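You operate a simulated robot arm through the tools that you are given. There is no shell and no other tool. Be economical: measure what you need, move in short steps, check, and stop when the job is done.

Carry out the task below with a simulated two-armed robot. There is one attempt and no reset: what you move stays moved.

## Task
Take the green-edged card on the top of the grey bench and put it away on the top of the purple bench. Then take the orange tag and put it on the small red tray. Then open the stack table drawer, put the yellow-banded anvil block in the inside of the stack table drawer, then shut the drawer. Then fetch the black tub and set it on the top of the purple bench. Then count the white clips on the top of the teal bench, then put as many of the blue pads from the top of the teal bench on the top of the purple bench. Do these in the order given. Set down upright: green-edged card, blue pad.

It is judged by the outcome, as a careful person would: the job done as asked, and still so three seconds after it is handed in. It fails if anything else is knocked over, pushed out of place, dropped, spilled or broken.

## Robot
Two 7-joint arms with fingered hands on one trunk, on a base that drives. Base frame: it is fixed to the floor where the robot stands at the start and does not move with it; the origin is under the middle of the robot, x ahead of it, y to its left, z up; the surface under the hand at the start is at about z = 0.9. Readings come in m, rad, newtons and seconds.
The left shoulder is at the start at [0.052, 0.174, 1.093], the right one opposite. With the tool pointing down near the work surface each hand reaches from about 0.3 to 0.74 m from the robot's upright axis, wherever it stands, measured 20 degrees to its own side. Places, roughly: black tub (13x16x6 cm) [-0.2, 6.7, 0.9]; blue pad (4x4x5 cm) [-0.7, 6.6, 0.9]; blue pad (8x6x8 cm) [-0.7, 6.4, 0.9]; blue pad (9x6x6 cm) [-0.6, 6.7, 0.9]; green-edged card [0.5, 0, 1]; inside of the stack table drawer [0.6, 3.1, 0.7]; orange tag (5x2x11 cm) [0.7, -0.4, 1]; small red tray (15x11x3 cm) [0.4, -0.4, 0.9]; stack table drawer [0.4, 3.1, 0.7]; top of the purple bench [-2, 4.9, 0.9]; white clip (3x2x4 cm) [-0.7, 6.7, 0.9]; white clip (6x4x7 cm) [-0.4, 6.7, 0.9]; yellow-banded anvil block (4x4x5 cm) [0.6, -0.5, 0.9]. Payload 3.8 kg a hand.
Tool frame (each hand has its own): the origin (TCP) lies between the finger pads and is the grasp point; the fingertips stand 0.026 m ahead of it; z points along the fingers, y is the line along which they close. Largest opening 0.132 m; the body of the gripper starts 0.073 m behind the TCP. The gripper is a hand of 3 fingers: y runs from the thumb to the fingers, the wrist lies at [0, 0, -0.224] in the tool frame.
Orientation is that of the tool frame in the base frame, as [roll, pitch, yaw] about the fixed x, y, z axes, in that order (R = Rz(yaw) Ry(pitch) Rx(roll)). With the fingers straight down and closing along the base's y, the tool's x points along the base's -x, its y along +y and its z along -z.

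## Interface
- The arms move only by the tool jog_arm. It takes "left_moves", "right_moves" or both (then of equal length, played together; a hand with none holds still); each is one flat list of numbers, 6 for each row, row after row: the shift along the base's x, y, z in m, then the turn, a rotation vector about the base's x, y, z in rad. In form: [x, y, z, wx, wy, wz, x, y, z, wx, wy, wz, ...]. A call has 1 to 20 rows; each row is the pose to reach, as a shift and turn from the pose commanded when the call began. Each row takes 0.2 s and may step no farther than 0.05 m and 0.15 rad from the row before; otherwise, the whole call is refused. Where a pose cannot be reached the arm comes as near as it can. A force on the tool above 40 N (or 10 N above the force at the start of the call, whichever is more), or a blocked arm, ends the call early, and 0.2 s more pass. In this call time passes only in rows, and 0.2 s behind the last. The reply holds the time, the measured pose of the TCP, the force on the tool along the base axes, the opening and the grip force, in the units named above and with some noise, with the torque about the TCP (base axes, N m) and any sound that the robot's microphone picked up.
- Cameras (640 x 400 px; columns grow to the right, rows downward): "scene" is now at [0.1816, -0.02, 1.0148]; the picture's right is [-0.25, -0.97, 0.00], its down [0.12, -0.03, -0.99] and it looks along [0.96, -0.25, 0.12] (base axes); focal length 214 px, centre (320, 200). "left" rides on the left gripper at [-0.062, 0.003, -0.092] in its tool frame; the picture's right is [-0.05, -1.00, 0.00], its down [0.83, -0.04, -0.56] and it looks along [0.55, -0.03, 0.83] (tool axes); focal length 230 px, centre (320, 200). "right" rides on the right gripper at [0.062, 0.003, -0.092] in its tool frame; the picture's right is [-0.05, 1.00, 0.00], its down [-0.83, -0.04, -0.56] and it looks along [-0.55, -0.03, 0.83] (tool axes); focal length 230 px, centre (320, 200). There is no depth. A picture from a camera that has moved, and an enlarged one, comes with that camera's place and axes in the base frame and with its lens.
- grab_frame(camera): a new picture of that camera. No time passes.
- lift_body(by): slides the trunk up (or, below 0, down) by that many m; the arms and the scene camera ride with it, the base frame stays. It gives what a move gives, with no picture.
- roll_base(legs): drives the robot by 1 to 6 legs, each [ahead, left, turn to the left] in m, m and rad, along the robot's own axes; the way and the turn of a leg run together, so that a leg with both is an arc; at most 1.5 m and 3.142 rad a leg. The arms and the cameras ride along, it lands a little off, and it stops where it bumps. It gives what a move gives.
- move_fingers(finger1, finger2, thumb_bend, hand): sets how far each is bent, from 0 (flat) to 1 (curled in); at 0.3 the hand is open as for a grip, at 0.7 the pads meet at the TCP. One left out holds its place. A second passes; each finger stops where it meets its share of the squeeze, and holds until it gets a number again. It is the only way to open and close the hand. It gives what a move gives, with no picture; readings hold the bend of each and the force on the fingers (four entries, about 0 where the hand has none), thumb and palm.
- turn_head(pan, tilt): turns the head with the scene camera to pan (to the left, within 1.047 rad either way) and tilt (down, from -0.506 to 1.204), counted from straight ahead of the robot. It gives what a move gives.
- enlarge(camera, box): a new picture of the part [left, top, right, bottom] of that camera's present view, enlarged. No time passes.
- job_done(): hands the job in; it is judged then, once.

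Work in short steps. Places have to be worked out from the pictures, the camera data and where the tool is seen: move nearer, look again, correct. Check each grasp and each placing, and mend what went wrong. You have 207 turns and 202 pictures in all, those below and enlarged ones among them. Open the grippers and draw the arms clear of the work before you hand the job in, unless the task says otherwise.

The tools are called after "Call:" by a JSON object that holds its "name" and its "arguments". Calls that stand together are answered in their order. jog_arm: Moves the arms, as the interface text tells. Its arguments: {"type":"object","properties":{"left_moves":{"type":"array"},"right_moves":{"type":"array"}},"required":[]} The other tools are called the same way: lift_body (by) slides the trunk up or down; move_fingers (finger1, finger2, thumb_bend, hand) moves the fingers one by one; roll_base (legs) drives the base; turn_head (pan, tilt) turns the head that bears the scene camera; grab_frame (camera) takes a picture; enlarge (camera, box) takes an enlarged picture of a part of a camera's view; job_done () hands the job in.

At the start:

```text
time_s: 0.0
left_tcp_pos: [0.3717, -0.016, 1.0007]
left_orientation: [3.141, 0.0, 3.141]
left_wrist_force: [-0.2, 0.5, -0.6]
left_ft_torque: [-0.01, 0.0, 0.0]
left_opening: 0.1318
left_grip_force: 0.1
left_shape: jaw
left_bend: [0.3, 0.3, 0.3]
left_finger forces: [0.0, 0.0, 0.1, 0.1, 0.0, 0.1]
right_tcp_pos: [0.293, -0.3753, 1.2582]
right_orientation: [3.141, 0.0, 3.14]
right_wrist_force: [0.1, 0.9, -0.1]
right_ft_torque: [0.01, 0.03, 0.01]
right_opening: 0.132
right_grip_force: 0.1
right_shape: jaw
right_bend: [0.3, 0.3, 0.3]
right_finger forces: [0.0, 0.0, 0.0, 0.1, 0.1, 0.1]
trunk travel left (down, up): [-0.4, 0.082]
robot x, y, heading: [-0.0009, 0.004, -0.004]
head pan, tilt: [-0.251, -0.12]
```

scene: 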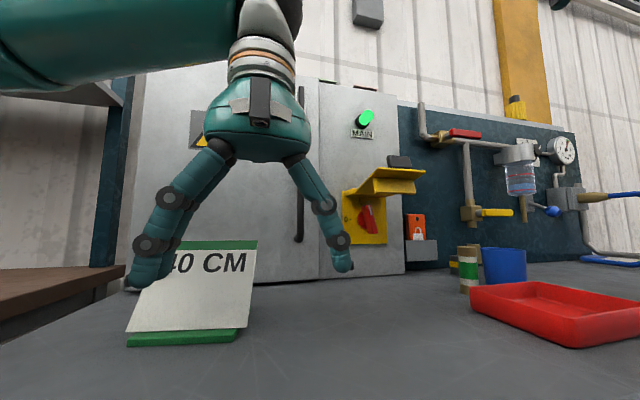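
right: 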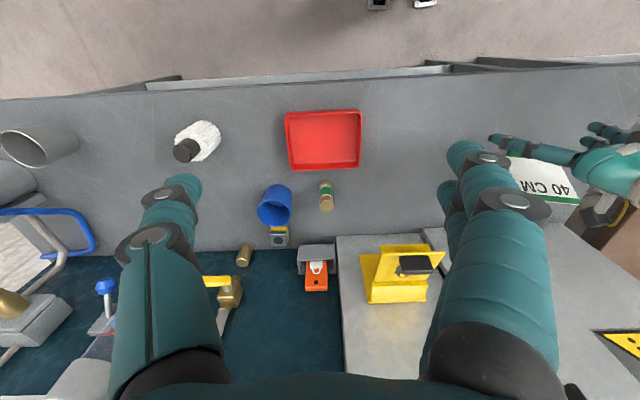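
left: 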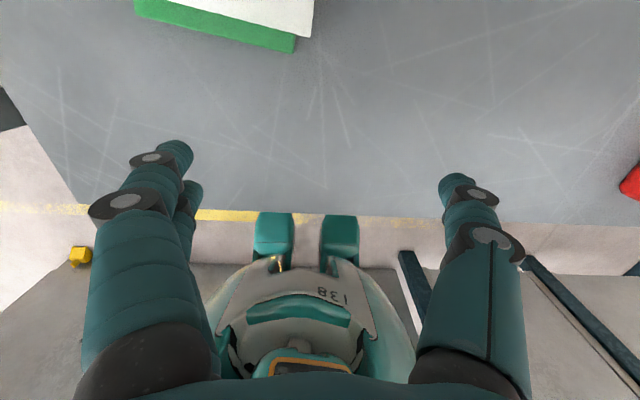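

I'll start by looking at the card and the surrounding bench with the head camera.

Call:
{"name": "turn_head", "arguments": {"pan": 0.0, "tilt": 0.45}}

Call:
{"name": "grab_frame", "arguments": {"camera": "scene"}}

Call:
{"name": "enlarge", "arguments": {"camera": "right", "box": [440, 100, 640, 225]}}

Call:
{"name": "enlarge", "arguments": {"camera": "right", "box": [160, 90, 400, 310]}}

```text
time_s: 1.0
left_tcp_pos: [0.3706, -0.0169, 1.0004]
left_orientation: [-3.14, 0.0, 3.14]
left_wrist_force: [0.6, 0.3, 0.0]
left_ft_torque: [-0.01, -0.01, -0.01]
left_opening: 0.1318
left_grip_force: 0.0
left_shape: jaw
left_bend: [0.3, 0.3, 0.3]
left_finger forces: [0.0, 0.1, 0.0, 0.0, 0.0, 0.0]
right_tcp_pos: [0.2942, -0.3758, 1.2567]
right_orientation: [3.141, 0.0, -3.141]
right_wrist_force: [-0.4, 1.0, -0.8]
right_ft_torque: [-0.01, 0.01, 0.02]
right_opening: 0.1319
right_grip_force: 0.0
right_shape: jaw
right_bend: [0.3, 0.3, 0.3]
right_finger forces: [0.1, 0.0, 0.1, 0.0, 0.0, 0.1]
trunk travel left (down, up): [-0.4, 0.082]
robot x, y, heading: [0.0038, 0.0016, 0.001]
head pan, tilt: [0.0, 0.45]
```

```text
198 pictures are left
camera scene: at [0.1899, 0.0015, 0.9626], right [0.0, -1.0, 0.0], down [-0.43, 0.0, -0.9], along [0.9, 0.0, -0.43], focal length 214 px, centre (320, 200)
```

scene: 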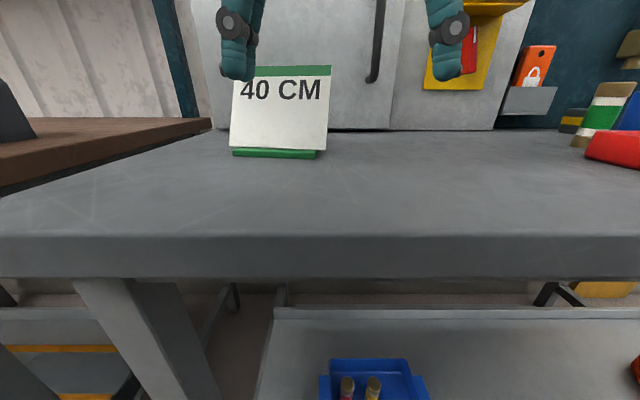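

```text
3.20 times, centred on (540, 162) of right
camera zoom: at [0.233, -0.3709, 1.3496], right [0.05, 1.0, 0.0], down [0.83, -0.04, 0.56], along [0.55, -0.03, -0.83], focal length 736 px, centre (-384, 320)
```

zoom: 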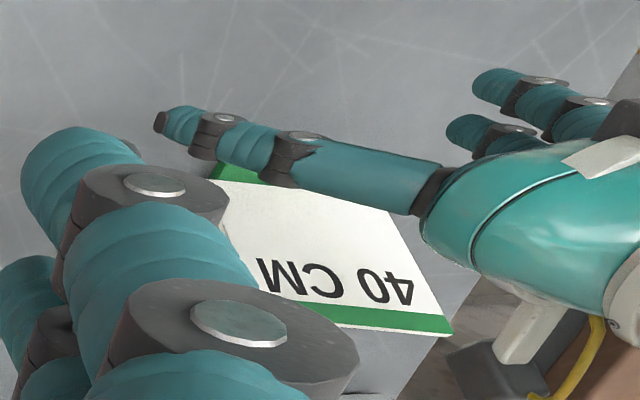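

```text
1.82 times, centred on (280, 200) of right
camera zoom: at [0.233, -0.3709, 1.3496], right [0.05, 1.0, 0.0], down [0.83, -0.04, 0.56], along [0.55, -0.03, -0.83], focal length 418 px, centre (393, 200)
```

zoom: 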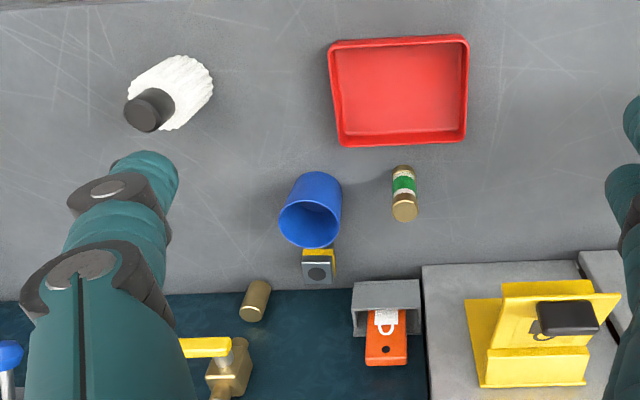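

The card stands on its green base around x≈0.45, y≈0.05. I'll lift the left hand, turn it 90° and look at the card from its side.

Call:
{"name": "jog_arm", "arguments": {"left_moves": [-0.02, 0.02, 0.04, 0, 0, 0, -0.02, 0.05, 0.08, 0, 0, 0.1, -0.02, 0.08, 0.12, 0, 0, 0.24, 0, 0.12, 0.14, 0, 0, 0.38, 0.01, 0.15, 0.14, 0, 0, 0.52, 0.02, 0.18, 0.14, 0, 0, 0.66, 0.03, 0.2, 0.14, 0, 0, 0.8, 0.04, 0.21, 0.14, 0, 0, 0.94, 0.05, 0.22, 0.14, 0, 0, 1.08, 0.06, 0.22, 0.14, 0, 0, 1.22, 0.06, 0.22, 0.14, 0, 0, 1.36, 0.06, 0.22, 0.14, 0, 0, 1.48, 0.06, 0.22, 0.14, 0, 0, 1.5708]}}

Call:
{"name": "grab_frame", "arguments": {"camera": "left"}}

Call:
{"name": "grab_frame", "arguments": {"camera": "scene"}}

Call:
{"name": "grab_frame", "arguments": {"camera": "right"}}

```text
time_s: 3.8
left_tcp_pos: [0.4314, 0.2058, 1.141]
left_orientation: [-3.141, 0.0, -1.568]
left_wrist_force: [0.4, -0.5, -0.5]
left_ft_torque: [0.0, -0.02, -0.02]
left_opening: 0.1318
left_grip_force: 0.0
left_shape: jaw
left_bend: [0.3, 0.3, 0.3]
left_finger forces: [0.0, 0.0, 0.0, 0.0, 0.0, 0.1]
right_tcp_pos: [0.2943, -0.375, 1.2581]
right_orientation: [3.141, 0.0, 3.141]
right_wrist_force: [0.1, -1.6, 0.0]
right_ft_torque: [-0.04, -0.01, 0.0]
right_opening: 0.1321
right_grip_force: 0.1
right_shape: jaw
right_bend: [0.3, 0.3, 0.3]
right_finger forces: [0.0, 0.1, 0.1, 0.0, 0.0, 0.0]
trunk travel left (down, up): [-0.4, 0.082]
robot x, y, heading: [0.0007, -0.0013, -0.003]
head pan, tilt: [0.0, 0.45]
```

```text
195 pictures are left
camera left: at [0.4279, 0.2661, 1.2336], right [1.0, 0.05, 0.0], down [0.05, -0.83, 0.56], along [0.03, -0.55, -0.83], focal length 230 px, centre (320, 200)
```

left: 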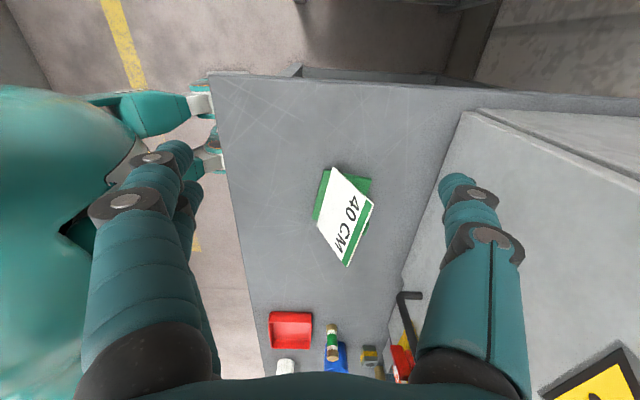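

```text
194 pictures are left
camera scene: at [0.1899, 0.0015, 0.9625], right [0.0, -1.0, 0.0], down [-0.44, 0.0, -0.9], along [0.9, 0.0, -0.44], focal length 214 px, centre (320, 200)
```

scene: 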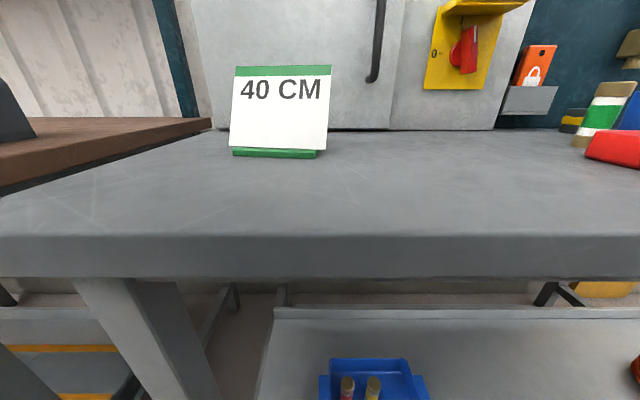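

```text
193 pictures are left
camera right: at [0.233, -0.3709, 1.3496], right [0.05, 1.0, 0.0], down [0.83, -0.04, 0.56], along [0.55, -0.03, -0.83], focal length 230 px, centre (320, 200)
```

right: 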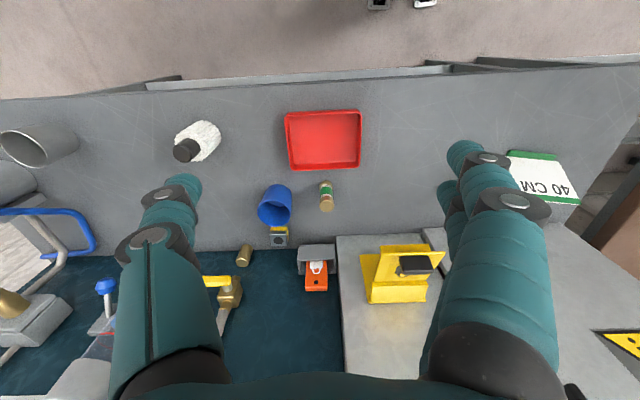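

Zoom on the card's side view to see its base.

Call:
{"name": "enlarge", "arguments": {"camera": "left", "box": [280, 145, 408, 275]}}

```text
3.08 times, centred on (344, 210) of left
camera zoom: at [0.4279, 0.2661, 1.2336], right [1.0, 0.05, 0.0], down [0.05, -0.83, 0.56], along [0.03, -0.55, -0.83], focal length 708 px, centre (246, 169)
```

zoom: 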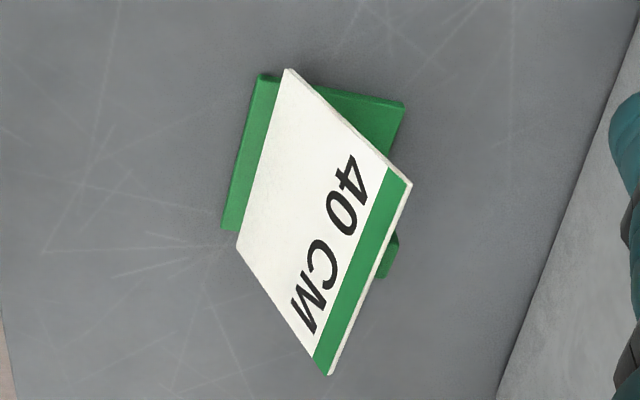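

The card is a board ≈0.116 m wide leaning back ~30° on a green base, yawed about -0.15 rad, centre ≈(0.473, 0.05, 0.952). I'll bring the left hand above it with fingers closing across its width.

Call:
{"name": "jog_arm", "arguments": {"left_moves": [0, -0.01, 0, 0, 0, -0.14, 0.005, -0.025, 0, 0, 0, -0.28, 0.01, -0.04, 0, 0, 0, -0.42, 0.015, -0.055, 0, 0, 0, -0.56, 0.02, -0.07, 0, 0, 0, -0.7, 0.025, -0.085, 0, 0, 0, -0.84, 0.03, -0.1, 0, 0, 0, -0.98, 0.035, -0.115, 0, 0, 0, -1.12, 0.04, -0.13, 0, 0, 0, -1.26, 0.043, -0.14, 0, 0, 0, -1.4, 0.043, -0.15, 0, 0, 0, -1.54, 0.043, -0.156, 0, 0, 0, -1.66, 0.043, -0.156, 0, 0, 0, -1.72]}}

Call:
{"name": "move_fingers", "arguments": {"hand": "left", "finger1": 0.22, "finger2": 0.22, "thumb_bend": 0.22}}

Call:
{"name": "turn_head", "arguments": {"pan": 0.0, "tilt": 0.1}}

Call:
{"name": "grab_frame", "arguments": {"camera": "scene"}}

Call:
{"name": "grab_frame", "arguments": {"camera": "left"}}

Call:
{"name": "grab_frame", "arguments": {"camera": "right"}}

```text
time_s: 6.6
left_tcp_pos: [0.4739, 0.0482, 1.1403]
left_orientation: [3.141, 0.001, 2.989]
left_wrist_force: [-0.8, 0.2, 0.6]
left_ft_torque: [-0.02, 0.0, -0.01]
left_opening: 0.1317
left_grip_force: 0.1
left_shape: jaw
left_bend: [0.3, 0.3, 0.3]
left_finger forces: [0.0, 0.0, 0.0, 0.0, 0.1, 0.0]
right_tcp_pos: [0.294, -0.3754, 1.2581]
right_orientation: [3.141, -0.001, -3.142]
right_wrist_force: [-0.1, -0.3, -0.5]
right_ft_torque: [0.0, -0.01, -0.02]
right_opening: 0.132
right_grip_force: 0.1
right_shape: jaw
right_bend: [0.3, 0.3, 0.3]
right_finger forces: [0.0, 0.1, 0.0, 0.0, 0.0, 0.1]
trunk travel left (down, up): [-0.4, 0.082]
robot x, y, heading: [0.0043, -0.0007, 0.002]
head pan, tilt: [0.0, 0.45]
```

```text
time_s: 7.6
left_tcp_pos: [0.4737, 0.0479, 1.1387]
left_orientation: [-3.14, 0.0, 2.992]
left_wrist_force: [0.3, -0.7, 0.4]
left_ft_torque: [0.02, 0.04, -0.04]
left_opening: 0.1507
left_grip_force: 0.1
left_shape: fingers
left_bend: [0.22, 0.22, 0.22]
left_finger forces: [0.0, 0.1, 0.0, 0.0, 0.0, 0.0]
right_tcp_pos: [0.2937, -0.3742, 1.2578]
right_orientation: [-3.14, 0.001, -3.141]
right_wrist_force: [0.0, -0.5, -0.8]
right_ft_torque: [-0.01, 0.0, 0.03]
right_opening: 0.132
right_grip_force: 0.1
right_shape: jaw
right_bend: [0.3, 0.3, 0.3]
right_finger forces: [0.1, 0.0, 0.0, 0.1, 0.0, 0.0]
trunk travel left (down, up): [-0.4, 0.082]
robot x, y, heading: [0.0016, 0.0015, -0.0]
head pan, tilt: [0.0, 0.45]
```

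```text
time_s: 8.4
left_tcp_pos: [0.4737, 0.0478, 1.1401]
left_orientation: [3.141, -0.001, 2.991]
left_wrist_force: [-0.2, 0.2, -1.0]
left_ft_torque: [0.03, -0.05, 0.0]
left_opening: 0.1506
left_grip_force: 0.0
left_shape: fingers
left_bend: [0.22, 0.22, 0.22]
left_finger forces: [0.0, 0.0, 0.0, 0.0, 0.1, 0.0]
right_tcp_pos: [0.2934, -0.3754, 1.2584]
right_orientation: [3.141, 0.0, -3.141]
right_wrist_force: [-0.2, 0.1, 0.8]
right_ft_torque: [0.01, 0.0, 0.0]
right_opening: 0.132
right_grip_force: 0.0
right_shape: jaw
right_bend: [0.3, 0.3, 0.3]
right_finger forces: [0.0, 0.0, 0.0, 0.1, 0.0, 0.0]
trunk travel left (down, up): [-0.4, 0.082]
robot x, y, heading: [0.0012, 0.0001, 0.003]
head pan, tilt: [0.0, 0.099]
```

```text
191 pictures are left
camera scene: at [0.19, 0.0015, 0.995], right [0.0, -1.0, 0.0], down [-0.1, 0.0, -0.99], along [0.99, 0.0, -0.1], focal length 214 px, centre (320, 200)
```

scene: 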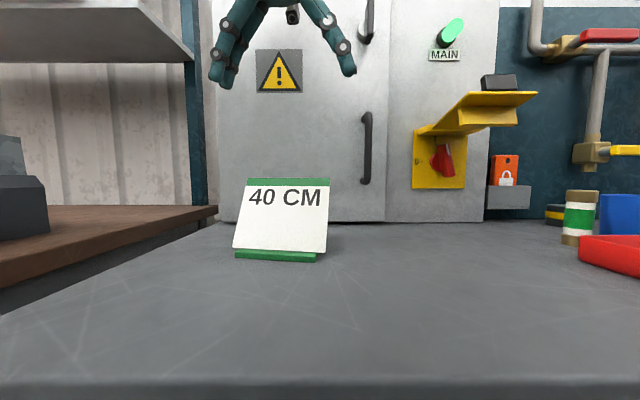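

```text
190 pictures are left
camera left: at [0.5351, 0.0424, 1.2329], right [-0.1, -1.0, 0.0], down [-0.83, 0.08, 0.56], along [-0.55, 0.05, -0.83], focal length 230 px, centre (320, 200)
```

left: 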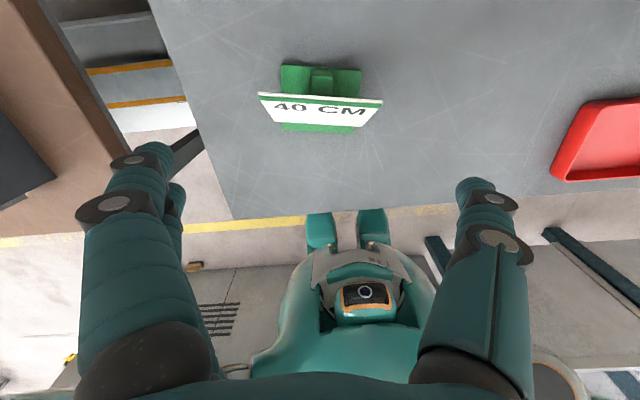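

```text
189 pictures are left
camera right: at [0.233, -0.3709, 1.3496], right [0.05, 1.0, 0.0], down [0.83, -0.04, 0.56], along [0.55, -0.03, -0.83], focal length 230 px, centre (320, 200)
```

right: 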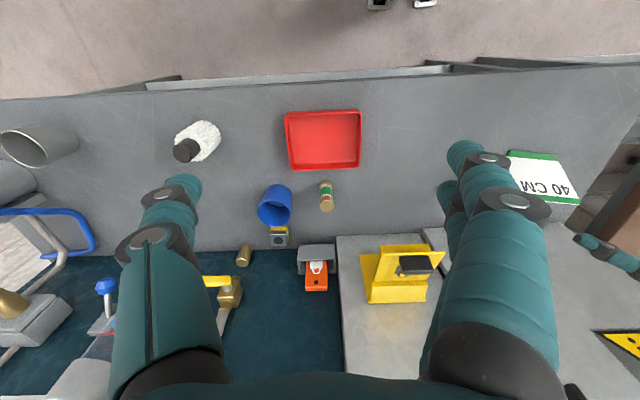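

The hand is centred laterally and aligned with the card's edge. Descending around it to z≈0.955.

Call:
{"name": "jog_arm", "arguments": {"left_moves": [0, 0.001, -0.04, 0, 0, 0, 0, 0.001, -0.08, 0, 0, 0, 0.001, 0.001, -0.115, 0, 0, 0, 0.001, 0.001, -0.145, 0, 0, 0, 0.002, 0.001, -0.165, 0, 0, 0, 0.002, 0.001, -0.185, 0, 0, 0]}}

Call:
{"name": "grab_frame", "arguments": {"camera": "scene"}}

Call:
{"name": "grab_frame", "arguments": {"camera": "left"}}

```text
time_s: 9.8
left_tcp_pos: [0.4757, 0.0486, 0.954]
left_orientation: [3.14, 0.0, 2.992]
left_wrist_force: [-0.8, -0.7, 1.8]
left_ft_torque: [0.01, -0.04, 0.0]
left_opening: 0.1513
left_grip_force: 0.8
left_shape: fingers
left_bend: [0.22, 0.22, 0.22]
left_finger forces: [0.7, 0.0, 0.0, 0.1, 0.5, 0.0]
right_tcp_pos: [0.2922, -0.3743, 1.2579]
right_orientation: [-3.141, -0.001, 3.14]
right_wrist_force: [0.1, 0.0, 0.0]
right_ft_torque: [-0.01, -0.02, 0.0]
right_opening: 0.132
right_grip_force: 0.0
right_shape: jaw
right_bend: [0.3, 0.3, 0.3]
right_finger forces: [0.0, 0.0, 0.0, 0.0, 0.1, 0.0]
trunk travel left (down, up): [-0.4, 0.082]
robot x, y, heading: [0.0009, -0.0011, -0.002]
head pan, tilt: [0.0, 0.099]
```

```text
188 pictures are left
camera scene: at [0.1899, 0.0016, 0.9951], right [0.0, -1.0, 0.0], down [-0.1, 0.0, -1.0], along [1.0, 0.0, -0.1], focal length 214 px, centre (320, 200)
```

scene: 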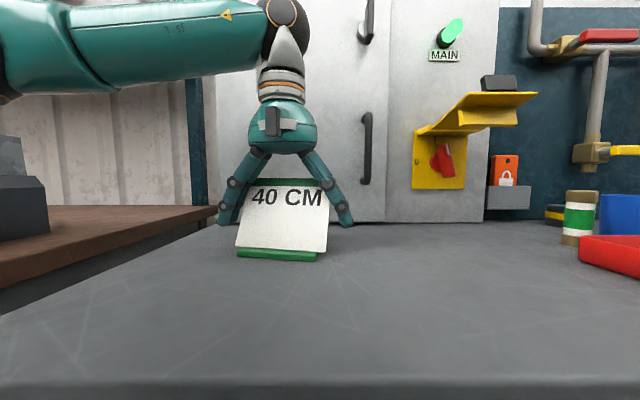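

```text
187 pictures are left
camera left: at [0.5372, 0.0427, 1.0472], right [-0.1, -1.0, 0.0], down [-0.83, 0.08, 0.55], along [-0.55, 0.05, -0.83], focal length 230 px, centre (320, 200)
```

left: 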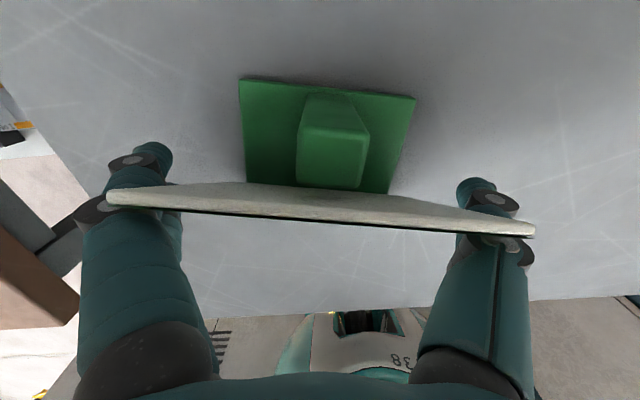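

The hand's fingers flare in an A shape, so an edge grip on the wide board would slip; I'll look at the rib behind it before choosing another grasp, then lift off.

Call:
{"name": "enlarge", "arguments": {"camera": "left", "box": [220, 60, 440, 250]}}

Call:
{"name": "jog_arm", "arguments": {"left_moves": [0, 0, 0.02, 0, 0, 0, 0, 0, 0.05, 0, 0, 0, 0, 0, 0.09, 0, 0, 0, 0.0, 0.0, 0.135, 0, 0, 0, 0.0, 0.0, 0.18, 0, 0, 0]}}

Call:
{"name": "grab_frame", "arguments": {"camera": "left"}}

Call:
{"name": "grab_frame", "arguments": {"camera": "scene"}}

```text
2.11 times, centred on (330, 155) of left
camera zoom: at [0.5372, 0.0427, 1.0472], right [-0.1, -1.0, 0.0], down [-0.83, 0.08, 0.55], along [-0.55, 0.05, -0.83], focal length 484 px, centre (299, 295)
```

zoom: 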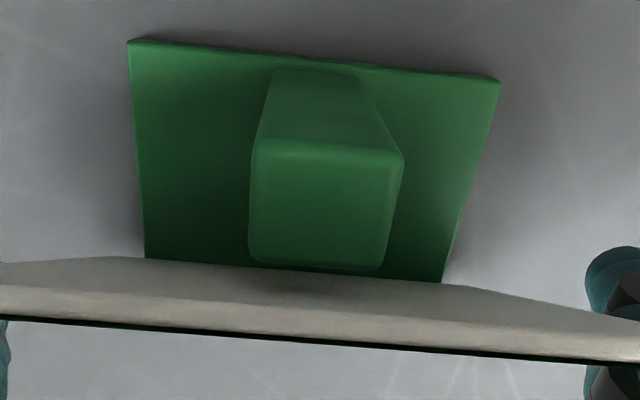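

```text
time_s: 11.0
left_tcp_pos: [0.4758, 0.0514, 1.1385]
left_orientation: [3.139, -0.001, 2.995]
left_wrist_force: [0.1, -0.5, -1.0]
left_ft_torque: [0.01, 0.0, 0.01]
left_opening: 0.1516
left_grip_force: 0.0
left_shape: fingers
left_bend: [0.22, 0.22, 0.22]
left_finger forces: [0.0, 0.0, 0.1, 0.1, 0.0, 0.0]
right_tcp_pos: [0.2928, -0.3748, 1.2574]
right_orientation: [3.141, 0.002, -3.14]
right_wrist_force: [0.4, 0.1, -0.5]
right_ft_torque: [0.0, 0.01, 0.01]
right_opening: 0.1316
right_grip_force: 0.1
right_shape: jaw
right_bend: [0.3, 0.3, 0.3]
right_finger forces: [0.0, 0.0, 0.1, 0.0, 0.0, 0.0]
trunk travel left (down, up): [-0.4, 0.082]
robot x, y, heading: [0.0012, 0.0003, -0.001]
head pan, tilt: [0.0, 0.099]
```

```text
185 pictures are left
camera left: at [0.5367, 0.0455, 1.2314], right [-0.1, -1.0, 0.0], down [-0.83, 0.08, 0.56], along [-0.55, 0.05, -0.83], focal length 230 px, centre (320, 200)
```

left: 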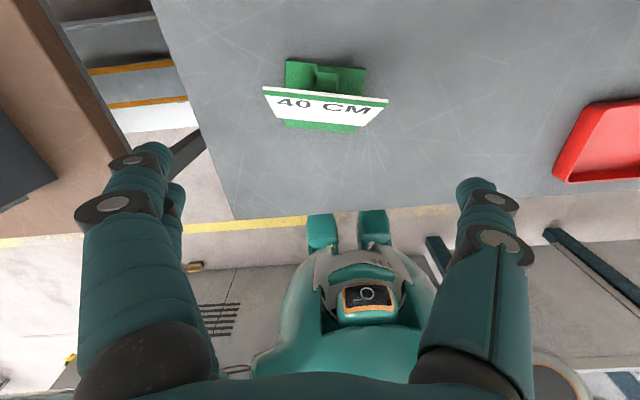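

```text
184 pictures are left
camera scene: at [0.1893, 0.0013, 0.9953], right [0.0, -1.0, 0.0], down [-0.1, 0.0, -1.0], along [1.0, 0.0, -0.1], focal length 214 px, centre (320, 200)
```

scene: 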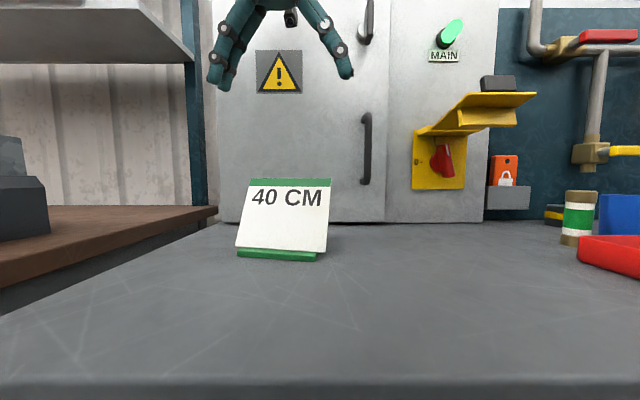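

Post behind the card ends at z≈0.96, so I'll pinch the board's upper edge by thickness, hand tilted to follow its lean. First yaw the hand 90° and partly close.

Call:
{"name": "jog_arm", "arguments": {"left_moves": [0, 0, 0, 0, 0, 0.15, 0, 0, 0, 0, 0, 0.3, 0, 0, 0, 0, 0, 0.45, 0, 0, 0, 0, 0, 0.6, 0, 0, 0, 0, 0, 0.75, 0, 0, 0, 0, 0, 0.9, 0, 0, 0, 0, 0, 1.05, 0, 0, 0, 0, 0, 1.2, 0, 0, 0, 0, 0, 1.35, 0, 0, 0, 0, 0, 1.5, 0, 0, 0, 0, 0, 1.5708]}}

Call:
{"name": "move_fingers", "arguments": {"hand": "left", "finger1": 0.48, "finger2": 0.48, "thumb_bend": 0.48}}

Call:
{"name": "jog_arm", "arguments": {"left_moves": [0.01, 0, -0.01, 0.02, 0.14, 0, 0.02, 0, -0.02, 0.042, 0.28, 0, 0.03, 0, -0.03, 0.063, 0.42, 0, 0.035, 0, -0.04, 0.078, 0.52, 0]}}

Call:
{"name": "grab_frame", "arguments": {"camera": "left"}}

Call:
{"name": "grab_frame", "arguments": {"camera": "scene"}}

```text
time_s: 13.4
left_tcp_pos: [0.4766, 0.0492, 1.137]
left_orientation: [3.14, -0.001, -1.717]
left_wrist_force: [0.5, 0.6, 0.2]
left_ft_torque: [-0.02, -0.01, 0.01]
left_opening: 0.1512
left_grip_force: 0.1
left_shape: fingers
left_bend: [0.22, 0.22, 0.22]
left_finger forces: [0.1, 0.0, 0.0, 0.0, 0.1, 0.1]
right_tcp_pos: [0.2944, -0.3756, 1.2574]
right_orientation: [3.141, 0.001, 3.142]
right_wrist_force: [-0.4, 0.9, -0.1]
right_ft_torque: [0.01, 0.0, 0.01]
right_opening: 0.1319
right_grip_force: 0.0
right_shape: jaw
right_bend: [0.3, 0.3, 0.3]
right_finger forces: [0.0, 0.0, 0.0, 0.1, 0.0, 0.0]
trunk travel left (down, up): [-0.4, 0.082]
robot x, y, heading: [-0.0004, -0.0027, -0.001]
head pan, tilt: [0.0, 0.099]
```

```text
time_s: 14.4
left_tcp_pos: [0.4764, 0.0497, 1.1364]
left_orientation: [3.141, 0.001, -1.722]
left_wrist_force: [-0.5, -0.7, 0.6]
left_ft_torque: [-0.02, 0.02, -0.01]
left_opening: 0.075
left_grip_force: 0.0
left_shape: fingers
left_bend: [0.48, 0.48, 0.48]
left_finger forces: [0.0, 0.0, 0.0, 0.1, 0.0, 0.0]
right_tcp_pos: [0.2928, -0.3743, 1.2578]
right_orientation: [-3.141, 0.0, -3.141]
right_wrist_force: [-0.5, -0.7, 0.6]
right_ft_torque: [0.01, 0.0, 0.01]
right_opening: 0.1321
right_grip_force: 0.1
right_shape: jaw
right_bend: [0.3, 0.3, 0.3]
right_finger forces: [0.1, 0.1, 0.0, 0.0, 0.1, 0.1]
trunk travel left (down, up): [-0.4, 0.082]
robot x, y, heading: [0.0026, -0.0017, 0.001]
head pan, tilt: [0.0, 0.099]
```

```text
time_s: 15.6
left_tcp_pos: [0.488, 0.0431, 1.1167]
left_orientation: [2.673, -0.008, -1.743]
left_wrist_force: [0.4, 0.4, -0.8]
left_ft_torque: [0.01, -0.04, 0.02]
left_opening: 0.0749
left_grip_force: 0.1
left_shape: fingers
left_bend: [0.48, 0.48, 0.48]
left_finger forces: [0.0, 0.0, 0.1, 0.1, 0.0, 0.0]
left hand out of reach, approached as far as the arm can: row 4
right_tcp_pos: [0.2762, -0.3712, 1.2621]
right_orientation: [-3.138, 0.01, 3.14]
right_wrist_force: [0.8, 0.3, -0.1]
right_ft_torque: [-0.05, 0.08, 0.01]
right_opening: 0.1321
right_grip_force: 0.0
right_shape: jaw
right_bend: [0.3, 0.3, 0.3]
right_finger forces: [0.0, 0.0, 0.1, 0.0, 0.1, 0.1]
trunk travel left (down, up): [-0.4, 0.082]
robot x, y, heading: [-0.0028, -0.0029, 0.003]
head pan, tilt: [0.0, 0.099]
stopped in row 4 (left hand): the arm was blocked; the commanded pose is now the measured one
```

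```text
183 pictures are left
camera left: at [0.5371, 0.0978, 1.2001], right [0.89, -0.1, -0.45], down [0.14, -0.86, 0.48], along [-0.44, -0.49, -0.75], focal length 230 px, centre (320, 200)
```

left: 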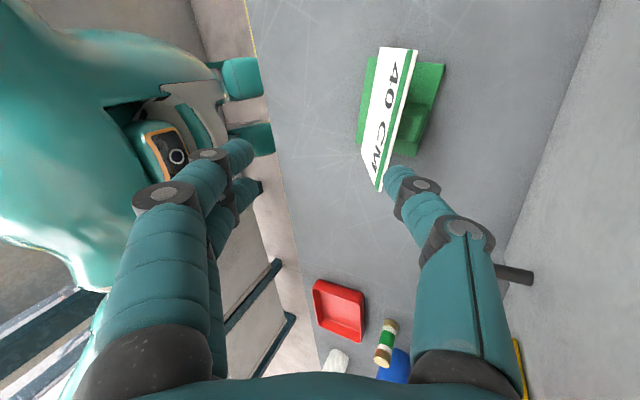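

```text
182 pictures are left
camera scene: at [0.175, 0.0046, 0.9974], right [0.0, -1.0, 0.0], down [-0.09, 0.0, -1.0], along [1.0, 0.0, -0.09], focal length 214 px, centre (320, 200)
```

scene: 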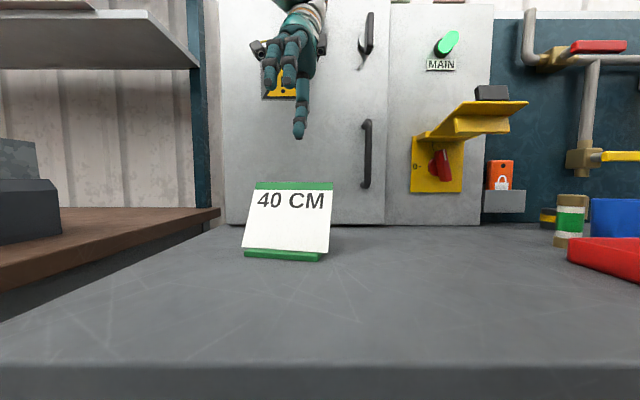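

The tilted wrist touched the cabinet behind (~x 0.64). I'll back off, straighten, and instead first draw the card toward me by its post to get room.

Call:
{"name": "jog_arm", "arguments": {"left_moves": [-0.03, 0, 0.02, 0, 0, 0, -0.04, 0, 0.04, -0.02, -0.14, 0, -0.03, 0, 0.05, -0.042, -0.28, 0, -0.02, 0, 0.06, -0.063, -0.42, 0, -0.02, 0, 0.06, -0.07, -0.463, 0]}}

Call:
{"name": "grab_frame", "arguments": {"camera": "scene"}}

```text
time_s: 16.8
left_tcp_pos: [0.487, 0.0443, 1.1656]
left_orientation: [3.118, 0.001, -1.736]
left_wrist_force: [0.0, 0.1, -0.2]
left_ft_torque: [0.02, 0.0, -0.03]
left_opening: 0.0747
left_grip_force: 0.0
left_shape: fingers
left_bend: [0.48, 0.48, 0.48]
left_finger forces: [0.1, 0.0, 0.0, 0.0, 0.0, 0.1]
right_tcp_pos: [0.2919, -0.3744, 1.2567]
right_orientation: [3.141, 0.0, -3.14]
right_wrist_force: [-0.4, -0.3, -0.3]
right_ft_torque: [0.0, 0.03, 0.0]
right_opening: 0.1316
right_grip_force: 0.0
right_shape: jaw
right_bend: [0.3, 0.3, 0.3]
right_finger forces: [0.0, 0.0, 0.0, 0.0, 0.1, 0.0]
trunk travel left (down, up): [-0.4, 0.082]
robot x, y, heading: [-0.0009, -0.0014, 0.001]
head pan, tilt: [0.0, 0.099]
```

```text
181 pictures are left
camera scene: at [0.1886, 0.0015, 0.9951], right [0.0, -1.0, 0.0], down [-0.1, 0.0, -1.0], along [1.0, 0.0, -0.1], focal length 214 px, centre (320, 200)
```

scene: 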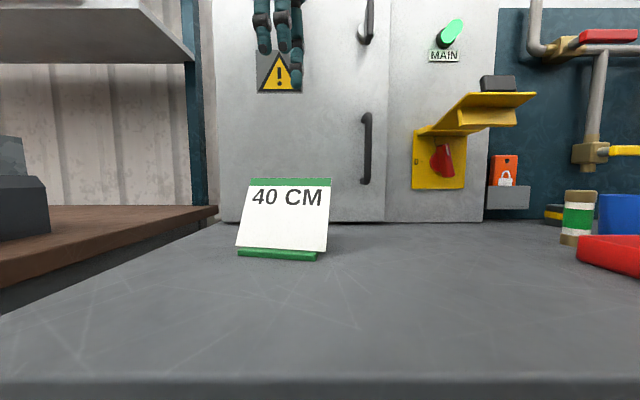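

Card unmoved and robot back in place. Rotating the hand to close along y, closing fingers, and moving behind the card at height.

Call:
{"name": "jog_arm", "arguments": {"left_moves": [0, 0, 0, 0, 0, -0.15, 0, 0, 0, 0, 0, -0.3, 0, 0, 0, 0, 0, -0.45, 0.0, 0, 0, 0, 0, -0.6, 0.0, 0, 0, 0, 0, -0.75, 0.01, 0, 0, 0, 0, -0.9, 0.02, 0, 0, 0, 0, -1.05, 0.04, 0, 0, 0, 0, -1.2, 0.055, 0, 0, 0, 0, -1.35, 0.07, -0.003, 0, 0, 0, -1.5, 0.078, -0.003, 0, 0, 0, -1.557]}}

Call:
{"name": "move_fingers", "arguments": {"hand": "left", "finger1": 0.62, "finger2": 0.62, "thumb_bend": 0.62}}

Call:
{"name": "grab_frame", "arguments": {"camera": "left"}}

```text
time_s: 18.9
left_tcp_pos: [0.5398, 0.0463, 1.1663]
left_orientation: [3.104, -0.015, -3.112]
left_wrist_force: [-26.4, 10.6, -1.1]
left_ft_torque: [-1.23, -2.65, 0.97]
left_opening: 0.0748
left_grip_force: 0.0
left_shape: fingers
left_bend: [0.48, 0.48, 0.48]
left_finger forces: [0.0, 0.0, 0.0, 0.0, 0.0, 0.0]
right_tcp_pos: [0.292, -0.374, 1.257]
right_orientation: [-3.141, 0.0, -3.141]
right_wrist_force: [1.2, 0.2, 0.1]
right_ft_torque: [-0.01, 0.07, -0.01]
right_opening: 0.1322
right_grip_force: 0.1
right_shape: jaw
right_bend: [0.3, 0.3, 0.3]
right_finger forces: [0.1, 0.0, 0.0, 0.0, 0.0, 0.0]
trunk travel left (down, up): [-0.4, 0.082]
robot x, y, heading: [-0.0024, -0.0038, 0.002]
head pan, tilt: [0.0, 0.099]
stopped in row 10 (left hand): the force on the tool passed its limit at 60 N (the readings are from after the stop); the commanded pose is now the measured one
```

```text
time_s: 19.9
left_tcp_pos: [0.5408, 0.0465, 1.167]
left_orientation: [3.107, -0.01, -3.114]
left_wrist_force: [-11.1, 4.9, 0.2]
left_ft_torque: [-0.56, -1.27, 0.43]
left_opening: 0.0293
left_grip_force: 0.1
left_shape: fingers
left_bend: [0.62, 0.62, 0.62]
left_finger forces: [0.1, 0.0, 0.1, 0.0, 0.0, 0.1]
right_tcp_pos: [0.2904, -0.3738, 1.2583]
right_orientation: [-3.141, 0.003, -3.14]
right_wrist_force: [-0.2, -0.4, 0.6]
right_ft_torque: [-0.03, 0.02, -0.03]
right_opening: 0.1318
right_grip_force: 0.0
right_shape: jaw
right_bend: [0.3, 0.3, 0.3]
right_finger forces: [0.0, 0.0, 0.0, 0.0, 0.1, 0.0]
trunk travel left (down, up): [-0.4, 0.082]
robot x, y, heading: [-0.0004, 0.0002, 0.002]
head pan, tilt: [0.0, 0.099]
```

```text
180 pictures are left
camera left: at [0.6024, 0.0482, 1.259], right [0.08, -1.0, -0.04], down [-0.82, -0.09, 0.56], along [-0.56, -0.01, -0.83], focal length 230 px, centre (320, 200)
```

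left: 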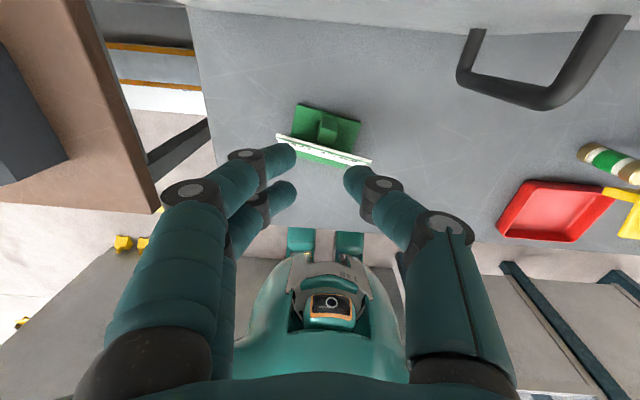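

The camera mount on the left hand hits the cabinet; the right hand has its camera on the robot side, so it can go behind. Retreating the left hand to the side.

Call:
{"name": "jog_arm", "arguments": {"left_moves": [-0.03, 0, 0.0, 0, 0, 0, -0.07, 0, 0.02, 0, 0, 0, -0.11, 0.03, 0.04, 0, 0, 0, -0.15, 0.07, 0.06, 0, 0, 0, -0.18, 0.11, 0.06, 0, 0, 0, -0.19, 0.15, 0.06, 0, 0, 0, -0.19, 0.2, 0.06, 0, 0, 0, -0.19, 0.25, 0.06, 0, 0, 0]}}

Call:
{"name": "move_fingers", "arguments": {"hand": "right", "finger1": 0.66, "finger2": 0.66, "thumb_bend": 0.66}}

Call:
{"name": "jog_arm", "arguments": {"right_moves": [0.03, 0.04, 0, 0, 0, 0, 0.06, 0.08, 0, 0, 0, 0, 0.09, 0.12, 0, 0, 0, 0, 0.11, 0.16, 0, 0, 0, 0, 0.12, 0.2, 0, 0, 0, 0, 0.13, 0.24, 0, 0, 0, 0, 0.14, 0.28, 0, 0, 0, -0.05, 0.15, 0.32, 0, 0, 0, -0.1, 0.16, 0.36, -0.01, 0, 0, -0.15, 0.17, 0.4, -0.03, 0, 0, -0.15, 0.19, 0.418, -0.05, 0, 0, -0.15, 0.22, 0.418, -0.07, 0, 0, -0.15]}}

Call:
{"name": "grab_frame", "arguments": {"camera": "right"}}

Call:
{"name": "grab_frame", "arguments": {"camera": "scene"}}

```text
refused: row 3 steps farther than a row can; nothing moved
```

```text
time_s: 20.9
left_tcp_pos: [0.5407, 0.046, 1.167]
left_orientation: [3.106, -0.012, -3.114]
left_wrist_force: [-11.2, 5.5, 1.7]
left_ft_torque: [-0.55, -1.31, 0.45]
left_opening: 0.0291
left_grip_force: 0.1
left_shape: fingers
left_bend: [0.62, 0.62, 0.62]
left_finger forces: [0.0, 0.0, 0.0, 0.1, 0.1, 0.0]
right_tcp_pos: [0.2909, -0.3737, 1.2582]
right_orientation: [-3.142, 0.002, -3.141]
right_wrist_force: [0.1, -0.4, 0.5]
right_ft_torque: [0.0, 0.0, 0.0]
right_opening: 0.0172
right_grip_force: 0.0
right_shape: fingers
right_bend: [0.66, 0.66, 0.66]
right_finger forces: [0.1, 0.1, 0.0, 0.0, 0.0, 0.0]
trunk travel left (down, up): [-0.4, 0.082]
robot x, y, heading: [-0.0008, -0.0024, 0.003]
head pan, tilt: [0.0, 0.099]
```

```text
time_s: 23.5
left_tcp_pos: [0.5411, 0.0455, 1.1653]
left_orientation: [3.106, -0.011, -3.114]
left_wrist_force: [-11.0, 3.6, 2.4]
left_ft_torque: [-0.41, -1.36, 0.33]
left_opening: 0.0293
left_grip_force: 0.0
left_shape: fingers
left_bend: [0.62, 0.62, 0.62]
left_finger forces: [0.1, 0.1, 0.0, 0.1, 0.0, 0.1]
right_tcp_pos: [0.3797, -0.1674, 1.2035]
right_orientation: [-3.141, 0.001, 2.993]
right_wrist_force: [0.1, -0.3, 0.0]
right_ft_torque: [-0.03, -0.01, 0.02]
right_opening: 0.0165
right_grip_force: 0.0
right_shape: fingers
right_bend: [0.66, 0.66, 0.66]
right_finger forces: [0.0, 0.0, 0.0, 0.0, 0.0, 0.0]
right hand out of reach, approached as far as the arm can: row 4, 5, 6, 7, 8, 9, 10, 11, 12
trunk travel left (down, up): [-0.4, 0.082]
robot x, y, heading: [0.0014, -0.0009, 0.002]
head pan, tilt: [0.0, 0.099]
```

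```text
179 pictures are left
camera right: at [0.3203, -0.1547, 1.2951], right [0.2, 0.98, 0.0], down [0.81, -0.17, 0.56], along [0.55, -0.11, -0.83], focal length 230 px, centre (320, 200)
```

right: 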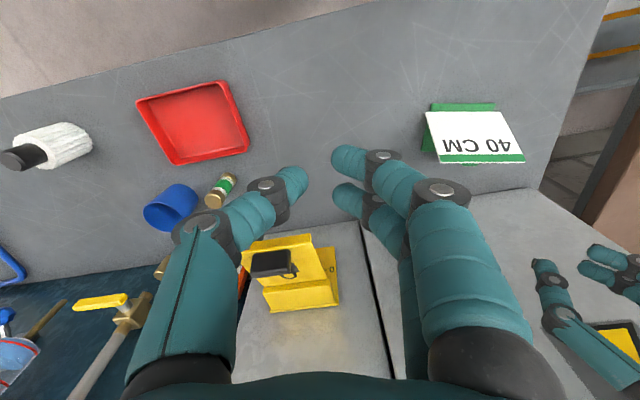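

```text
178 pictures are left
camera scene: at [0.1871, 0.0023, 0.9954], right [0.0, -1.0, 0.0], down [-0.1, 0.0, -1.0], along [1.0, 0.0, -0.1], focal length 214 px, centre (320, 200)
```

scene: 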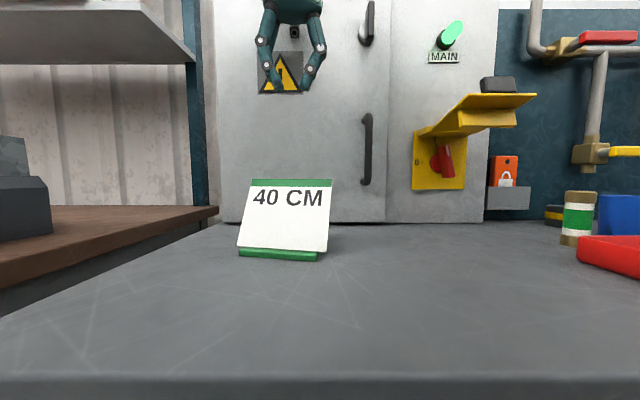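

The right arm can't reach there; it stopped short with no contact. New plan: left hand straddles the card with its closing line along x (thumb behind the post), then drags it back. First free the left hand from the cabinet and withdraw the right.

Call:
{"name": "jog_arm", "arguments": {"left_moves": [-0.03, 0, 0.0, -0.01, 0, 0, -0.06, 0, 0.01, -0.0375, -0.015, 0], "right_moves": [-0.03, -0.03, 0.02, 0, 0, 0, -0.05, -0.06, 0.03, 0, 0, 0]}}

Call:
{"name": "jog_arm", "arguments": {"left_moves": [0, 0, 0, 0, 0, 0.15, 0, 0, 0, 0, 0, 0.3, 0, 0, 0, 0, 0, 0.45, 0, 0, 0, 0, 0, 0.6, 0, 0, 0, 0, 0, 0.75, 0, 0, 0, 0, 0, 0.9, 0, 0, 0, 0, 0, 1.05, 0, 0, 0, 0, 0, 1.2, 0, 0, 0, 0, 0, 1.35, 0, 0, 0, 0, 0, 1.392]}}

Call:
{"name": "move_fingers", "arguments": {"hand": "left", "finger1": 0.3, "finger2": 0.3, "thumb_bend": 0.3}}

Call:
{"name": "grab_frame", "arguments": {"camera": "left"}}

Call:
{"name": "grab_frame", "arguments": {"camera": "right"}}

```text
time_s: 24.1
left_tcp_pos: [0.4826, 0.0454, 1.176]
left_orientation: [-3.141, 0.003, -3.115]
left_wrist_force: [-0.6, 0.0, -0.5]
left_ft_torque: [-0.01, 0.0, 0.01]
left_opening: 0.0293
left_grip_force: 0.0
left_shape: fingers
left_bend: [0.62, 0.62, 0.62]
left_finger forces: [0.0, 0.0, 0.0, 0.0, 0.0, 0.0]
right_tcp_pos: [0.3328, -0.216, 1.2257]
right_orientation: [3.139, 0.0, 2.994]
right_wrist_force: [-0.2, 1.0, -0.7]
right_ft_torque: [0.0, 0.02, 0.01]
right_opening: 0.0166
right_grip_force: 0.0
right_shape: fingers
right_bend: [0.66, 0.66, 0.66]
right_finger forces: [0.1, 0.1, 0.0, 0.0, 0.0, 0.0]
trunk travel left (down, up): [-0.4, 0.082]
robot x, y, heading: [-0.0067, 0.004, 0.005]
head pan, tilt: [0.0, 0.099]
```

```text
time_s: 26.3
left_tcp_pos: [0.4829, 0.0452, 1.1763]
left_orientation: [-3.139, 0.002, -1.72]
left_wrist_force: [-0.2, 0.0, 0.5]
left_ft_torque: [0.03, 0.01, -0.02]
left_opening: 0.0291
left_grip_force: 0.1
left_shape: fingers
left_bend: [0.62, 0.62, 0.62]
left_finger forces: [0.0, 0.0, 0.0, 0.1, 0.1, 0.1]
right_tcp_pos: [0.3345, -0.2153, 1.2277]
right_orientation: [-3.142, 0.002, 2.993]
right_wrist_force: [-0.6, 0.1, 0.5]
right_ft_torque: [0.01, -0.04, 0.01]
right_opening: 0.0169
right_grip_force: 0.1
right_shape: fingers
right_bend: [0.66, 0.66, 0.66]
right_finger forces: [0.0, 0.0, 0.1, 0.0, 0.0, 0.0]
trunk travel left (down, up): [-0.4, 0.082]
robot x, y, heading: [-0.0033, -0.0002, 0.001]
head pan, tilt: [0.0, 0.099]
```

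```text
time_s: 27.3
left_tcp_pos: [0.4833, 0.0454, 1.1761]
left_orientation: [-3.14, 0.002, -1.723]
left_wrist_force: [-0.7, 0.2, -0.7]
left_ft_torque: [-0.01, -0.01, -0.01]
left_opening: 0.134
left_grip_force: 0.0
left_shape: fingers
left_bend: [0.3, 0.3, 0.3]
left_finger forces: [0.0, 0.0, 0.1, 0.1, 0.0, 0.0]
right_tcp_pos: [0.3344, -0.2168, 1.2269]
right_orientation: [3.138, -0.002, 2.991]
right_wrist_force: [0.9, -0.3, -0.2]
right_ft_torque: [-0.02, 0.01, 0.03]
right_opening: 0.0169
right_grip_force: 0.1
right_shape: fingers
right_bend: [0.66, 0.66, 0.66]
right_finger forces: [0.0, 0.0, 0.0, 0.1, 0.0, 0.0]
trunk travel left (down, up): [-0.4, 0.082]
robot x, y, heading: [-0.0026, -0.0014, 0.007]
head pan, tilt: [0.0, 0.099]
```

```text
177 pictures are left
camera left: at [0.4875, 0.1067, 1.269], right [0.99, -0.1, 0.0], down [-0.08, -0.83, 0.55], along [-0.05, -0.55, -0.83], focal length 230 px, centre (320, 200)
```

left: 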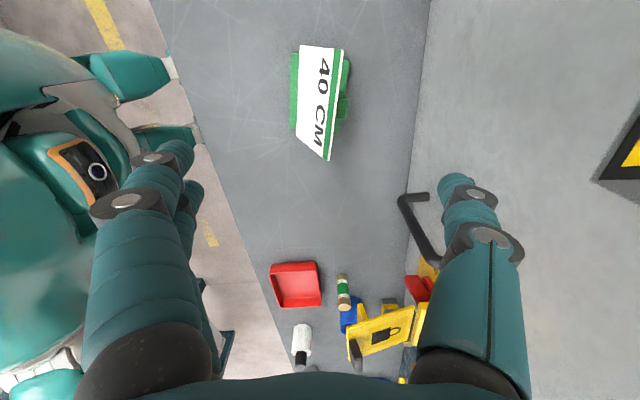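

```text
176 pictures are left
camera right: at [0.2751, -0.2032, 1.3189], right [0.2, 0.98, 0.0], down [0.81, -0.17, 0.56], along [0.54, -0.11, -0.83], focal length 230 px, centre (320, 200)
```

right: 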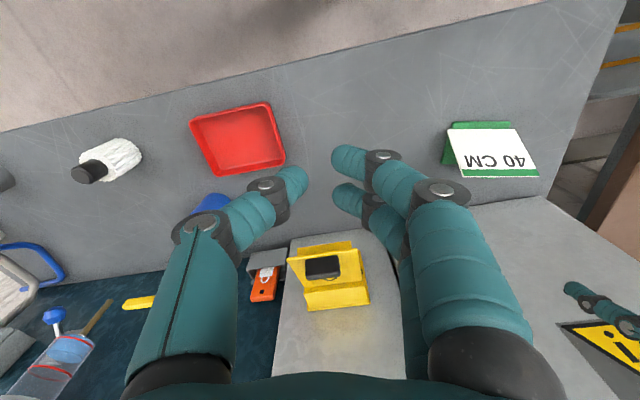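

Card top centre ≈(0.501, 0.045), cabinet face x≈0.635, bench front edge x≈0.285. Descending to straddle the card with thumb behind.

Call:
{"name": "jog_arm", "arguments": {"left_moves": [0, 0, -0.045, 0, 0, 0, 0, 0, -0.09, 0, 0, 0, 0, 0, -0.13, 0, 0, 0, 0.001, 0, -0.17, 0, 0, 0, 0.001, 0, -0.2, 0, 0, 0, 0.001, 0, -0.224, 0, 0, 0]}}

Call:
{"name": "grab_frame", "arguments": {"camera": "left"}}

Call:
{"name": "grab_frame", "arguments": {"camera": "scene"}}

```text
time_s: 28.7
left_tcp_pos: [0.4851, 0.0465, 0.9507]
left_orientation: [-3.141, 0.002, -1.723]
left_wrist_force: [0.3, 0.7, 1.2]
left_ft_torque: [0.03, 0.02, 0.0]
left_opening: 0.1339
left_grip_force: 0.0
left_shape: fingers
left_bend: [0.3, 0.3, 0.3]
left_finger forces: [0.1, 0.0, 0.0, 0.1, 0.0, 0.0]
right_tcp_pos: [0.3348, -0.2161, 1.2266]
right_orientation: [3.14, 0.001, 2.991]
right_wrist_force: [0.6, 0.0, 0.2]
right_ft_torque: [0.04, 0.01, 0.0]
right_opening: 0.0167
right_grip_force: 0.0
right_shape: fingers
right_bend: [0.66, 0.66, 0.66]
right_finger forces: [0.0, 0.0, 0.0, 0.0, 0.1, 0.0]
trunk travel left (down, up): [-0.4, 0.082]
robot x, y, heading: [-0.0013, -0.0017, 0.002]
head pan, tilt: [0.0, 0.099]
```

```text
175 pictures are left
camera left: at [0.4908, 0.1077, 1.0432], right [1.0, -0.1, 0.0], down [-0.08, -0.83, 0.55], along [-0.05, -0.55, -0.83], focal length 230 px, centre (320, 200)
```

left: 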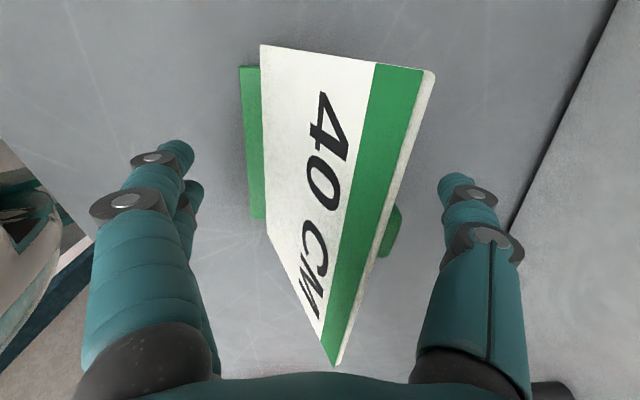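

```text
174 pictures are left
camera scene: at [0.1888, 0.0019, 0.9951], right [0.0, -1.0, 0.0], down [-0.1, 0.0, -0.99], along [0.99, 0.0, -0.1], focal length 214 px, centre (320, 200)
```

scene: 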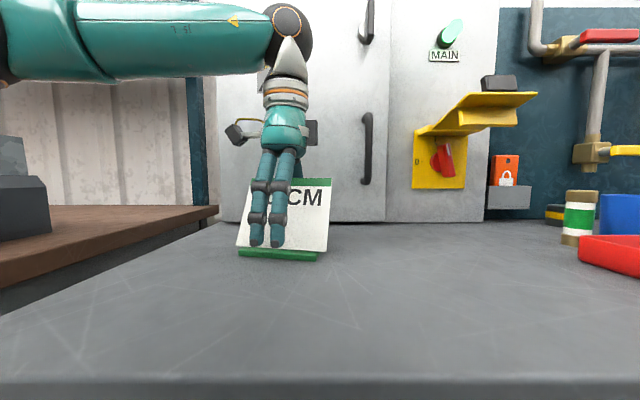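

Straddled cleanly. Now drag toward the robot slowly; thumb should meet the post after ~4 cm, then carry on ~9 cm.

Call:
{"name": "jog_arm", "arguments": {"left_moves": [-0.015, -0.006, -0.003, 0, 0, 0, -0.03, -0.006, -0.006, 0, 0, 0, -0.04, -0.005, -0.006, 0, 0, 0, -0.05, -0.003, -0.006, 0, 0, 0, -0.06, -0.001, -0.006, 0, 0, 0, -0.07, 0.001, -0.006, 0, 0, 0, -0.08, 0.003, -0.006, 0, 0, 0, -0.09, 0.004, -0.006, 0, 0, 0, -0.1, 0.005, -0.006, 0, 0, 0, -0.11, 0.006, -0.006, 0, 0, 0, -0.12, 0.008, -0.006, 0, 0, 0, -0.13, 0.01, -0.006, 0, 0, 0]}}

Call:
{"name": "grab_frame", "arguments": {"camera": "left"}}

Call:
{"name": "grab_frame", "arguments": {"camera": "scene"}}

```text
time_s: 31.3
left_tcp_pos: [0.3539, 0.0553, 0.9474]
left_orientation: [-3.14, 0.001, -1.722]
left_wrist_force: [0.2, 0.3, 0.7]
left_ft_torque: [0.0, -0.03, 0.0]
left_opening: 0.1345
left_grip_force: 0.5
left_shape: fingers
left_bend: [0.3, 0.3, 0.3]
left_finger forces: [0.1, 0.0, 0.0, 0.0, 0.2, 0.1]
right_tcp_pos: [0.3343, -0.216, 1.2265]
right_orientation: [3.141, 0.0, 2.991]
right_wrist_force: [1.1, -0.1, 0.0]
right_ft_torque: [-0.04, -0.03, 0.02]
right_opening: 0.0169
right_grip_force: 0.1
right_shape: fingers
right_bend: [0.66, 0.66, 0.66]
right_finger forces: [0.1, 0.2, 0.0, 0.1, 0.1, 0.0]
trunk travel left (down, up): [-0.4, 0.082]
robot x, y, heading: [-0.005, -0.0003, 0.003]
head pan, tilt: [0.0, 0.099]
```

```text
173 pictures are left
camera left: at [0.3591, 0.1168, 1.0397], right [1.0, -0.1, 0.0], down [-0.08, -0.83, 0.55], along [-0.05, -0.55, -0.83], focal length 230 px, centre (320, 200)
```

left: 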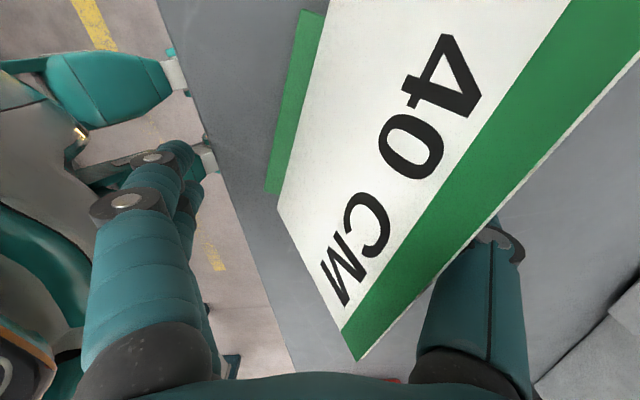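

```text
172 pictures are left
camera scene: at [0.1886, 0.0018, 0.9951], right [0.0, -1.0, 0.0], down [-0.1, 0.0, -1.0], along [1.0, 0.0, -0.1], focal length 214 px, centre (320, 200)
```

scene: 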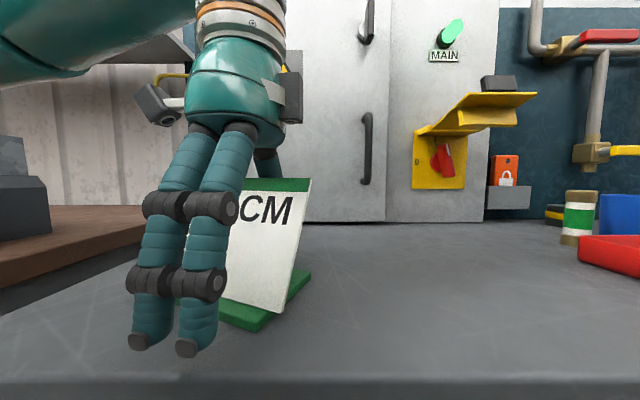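

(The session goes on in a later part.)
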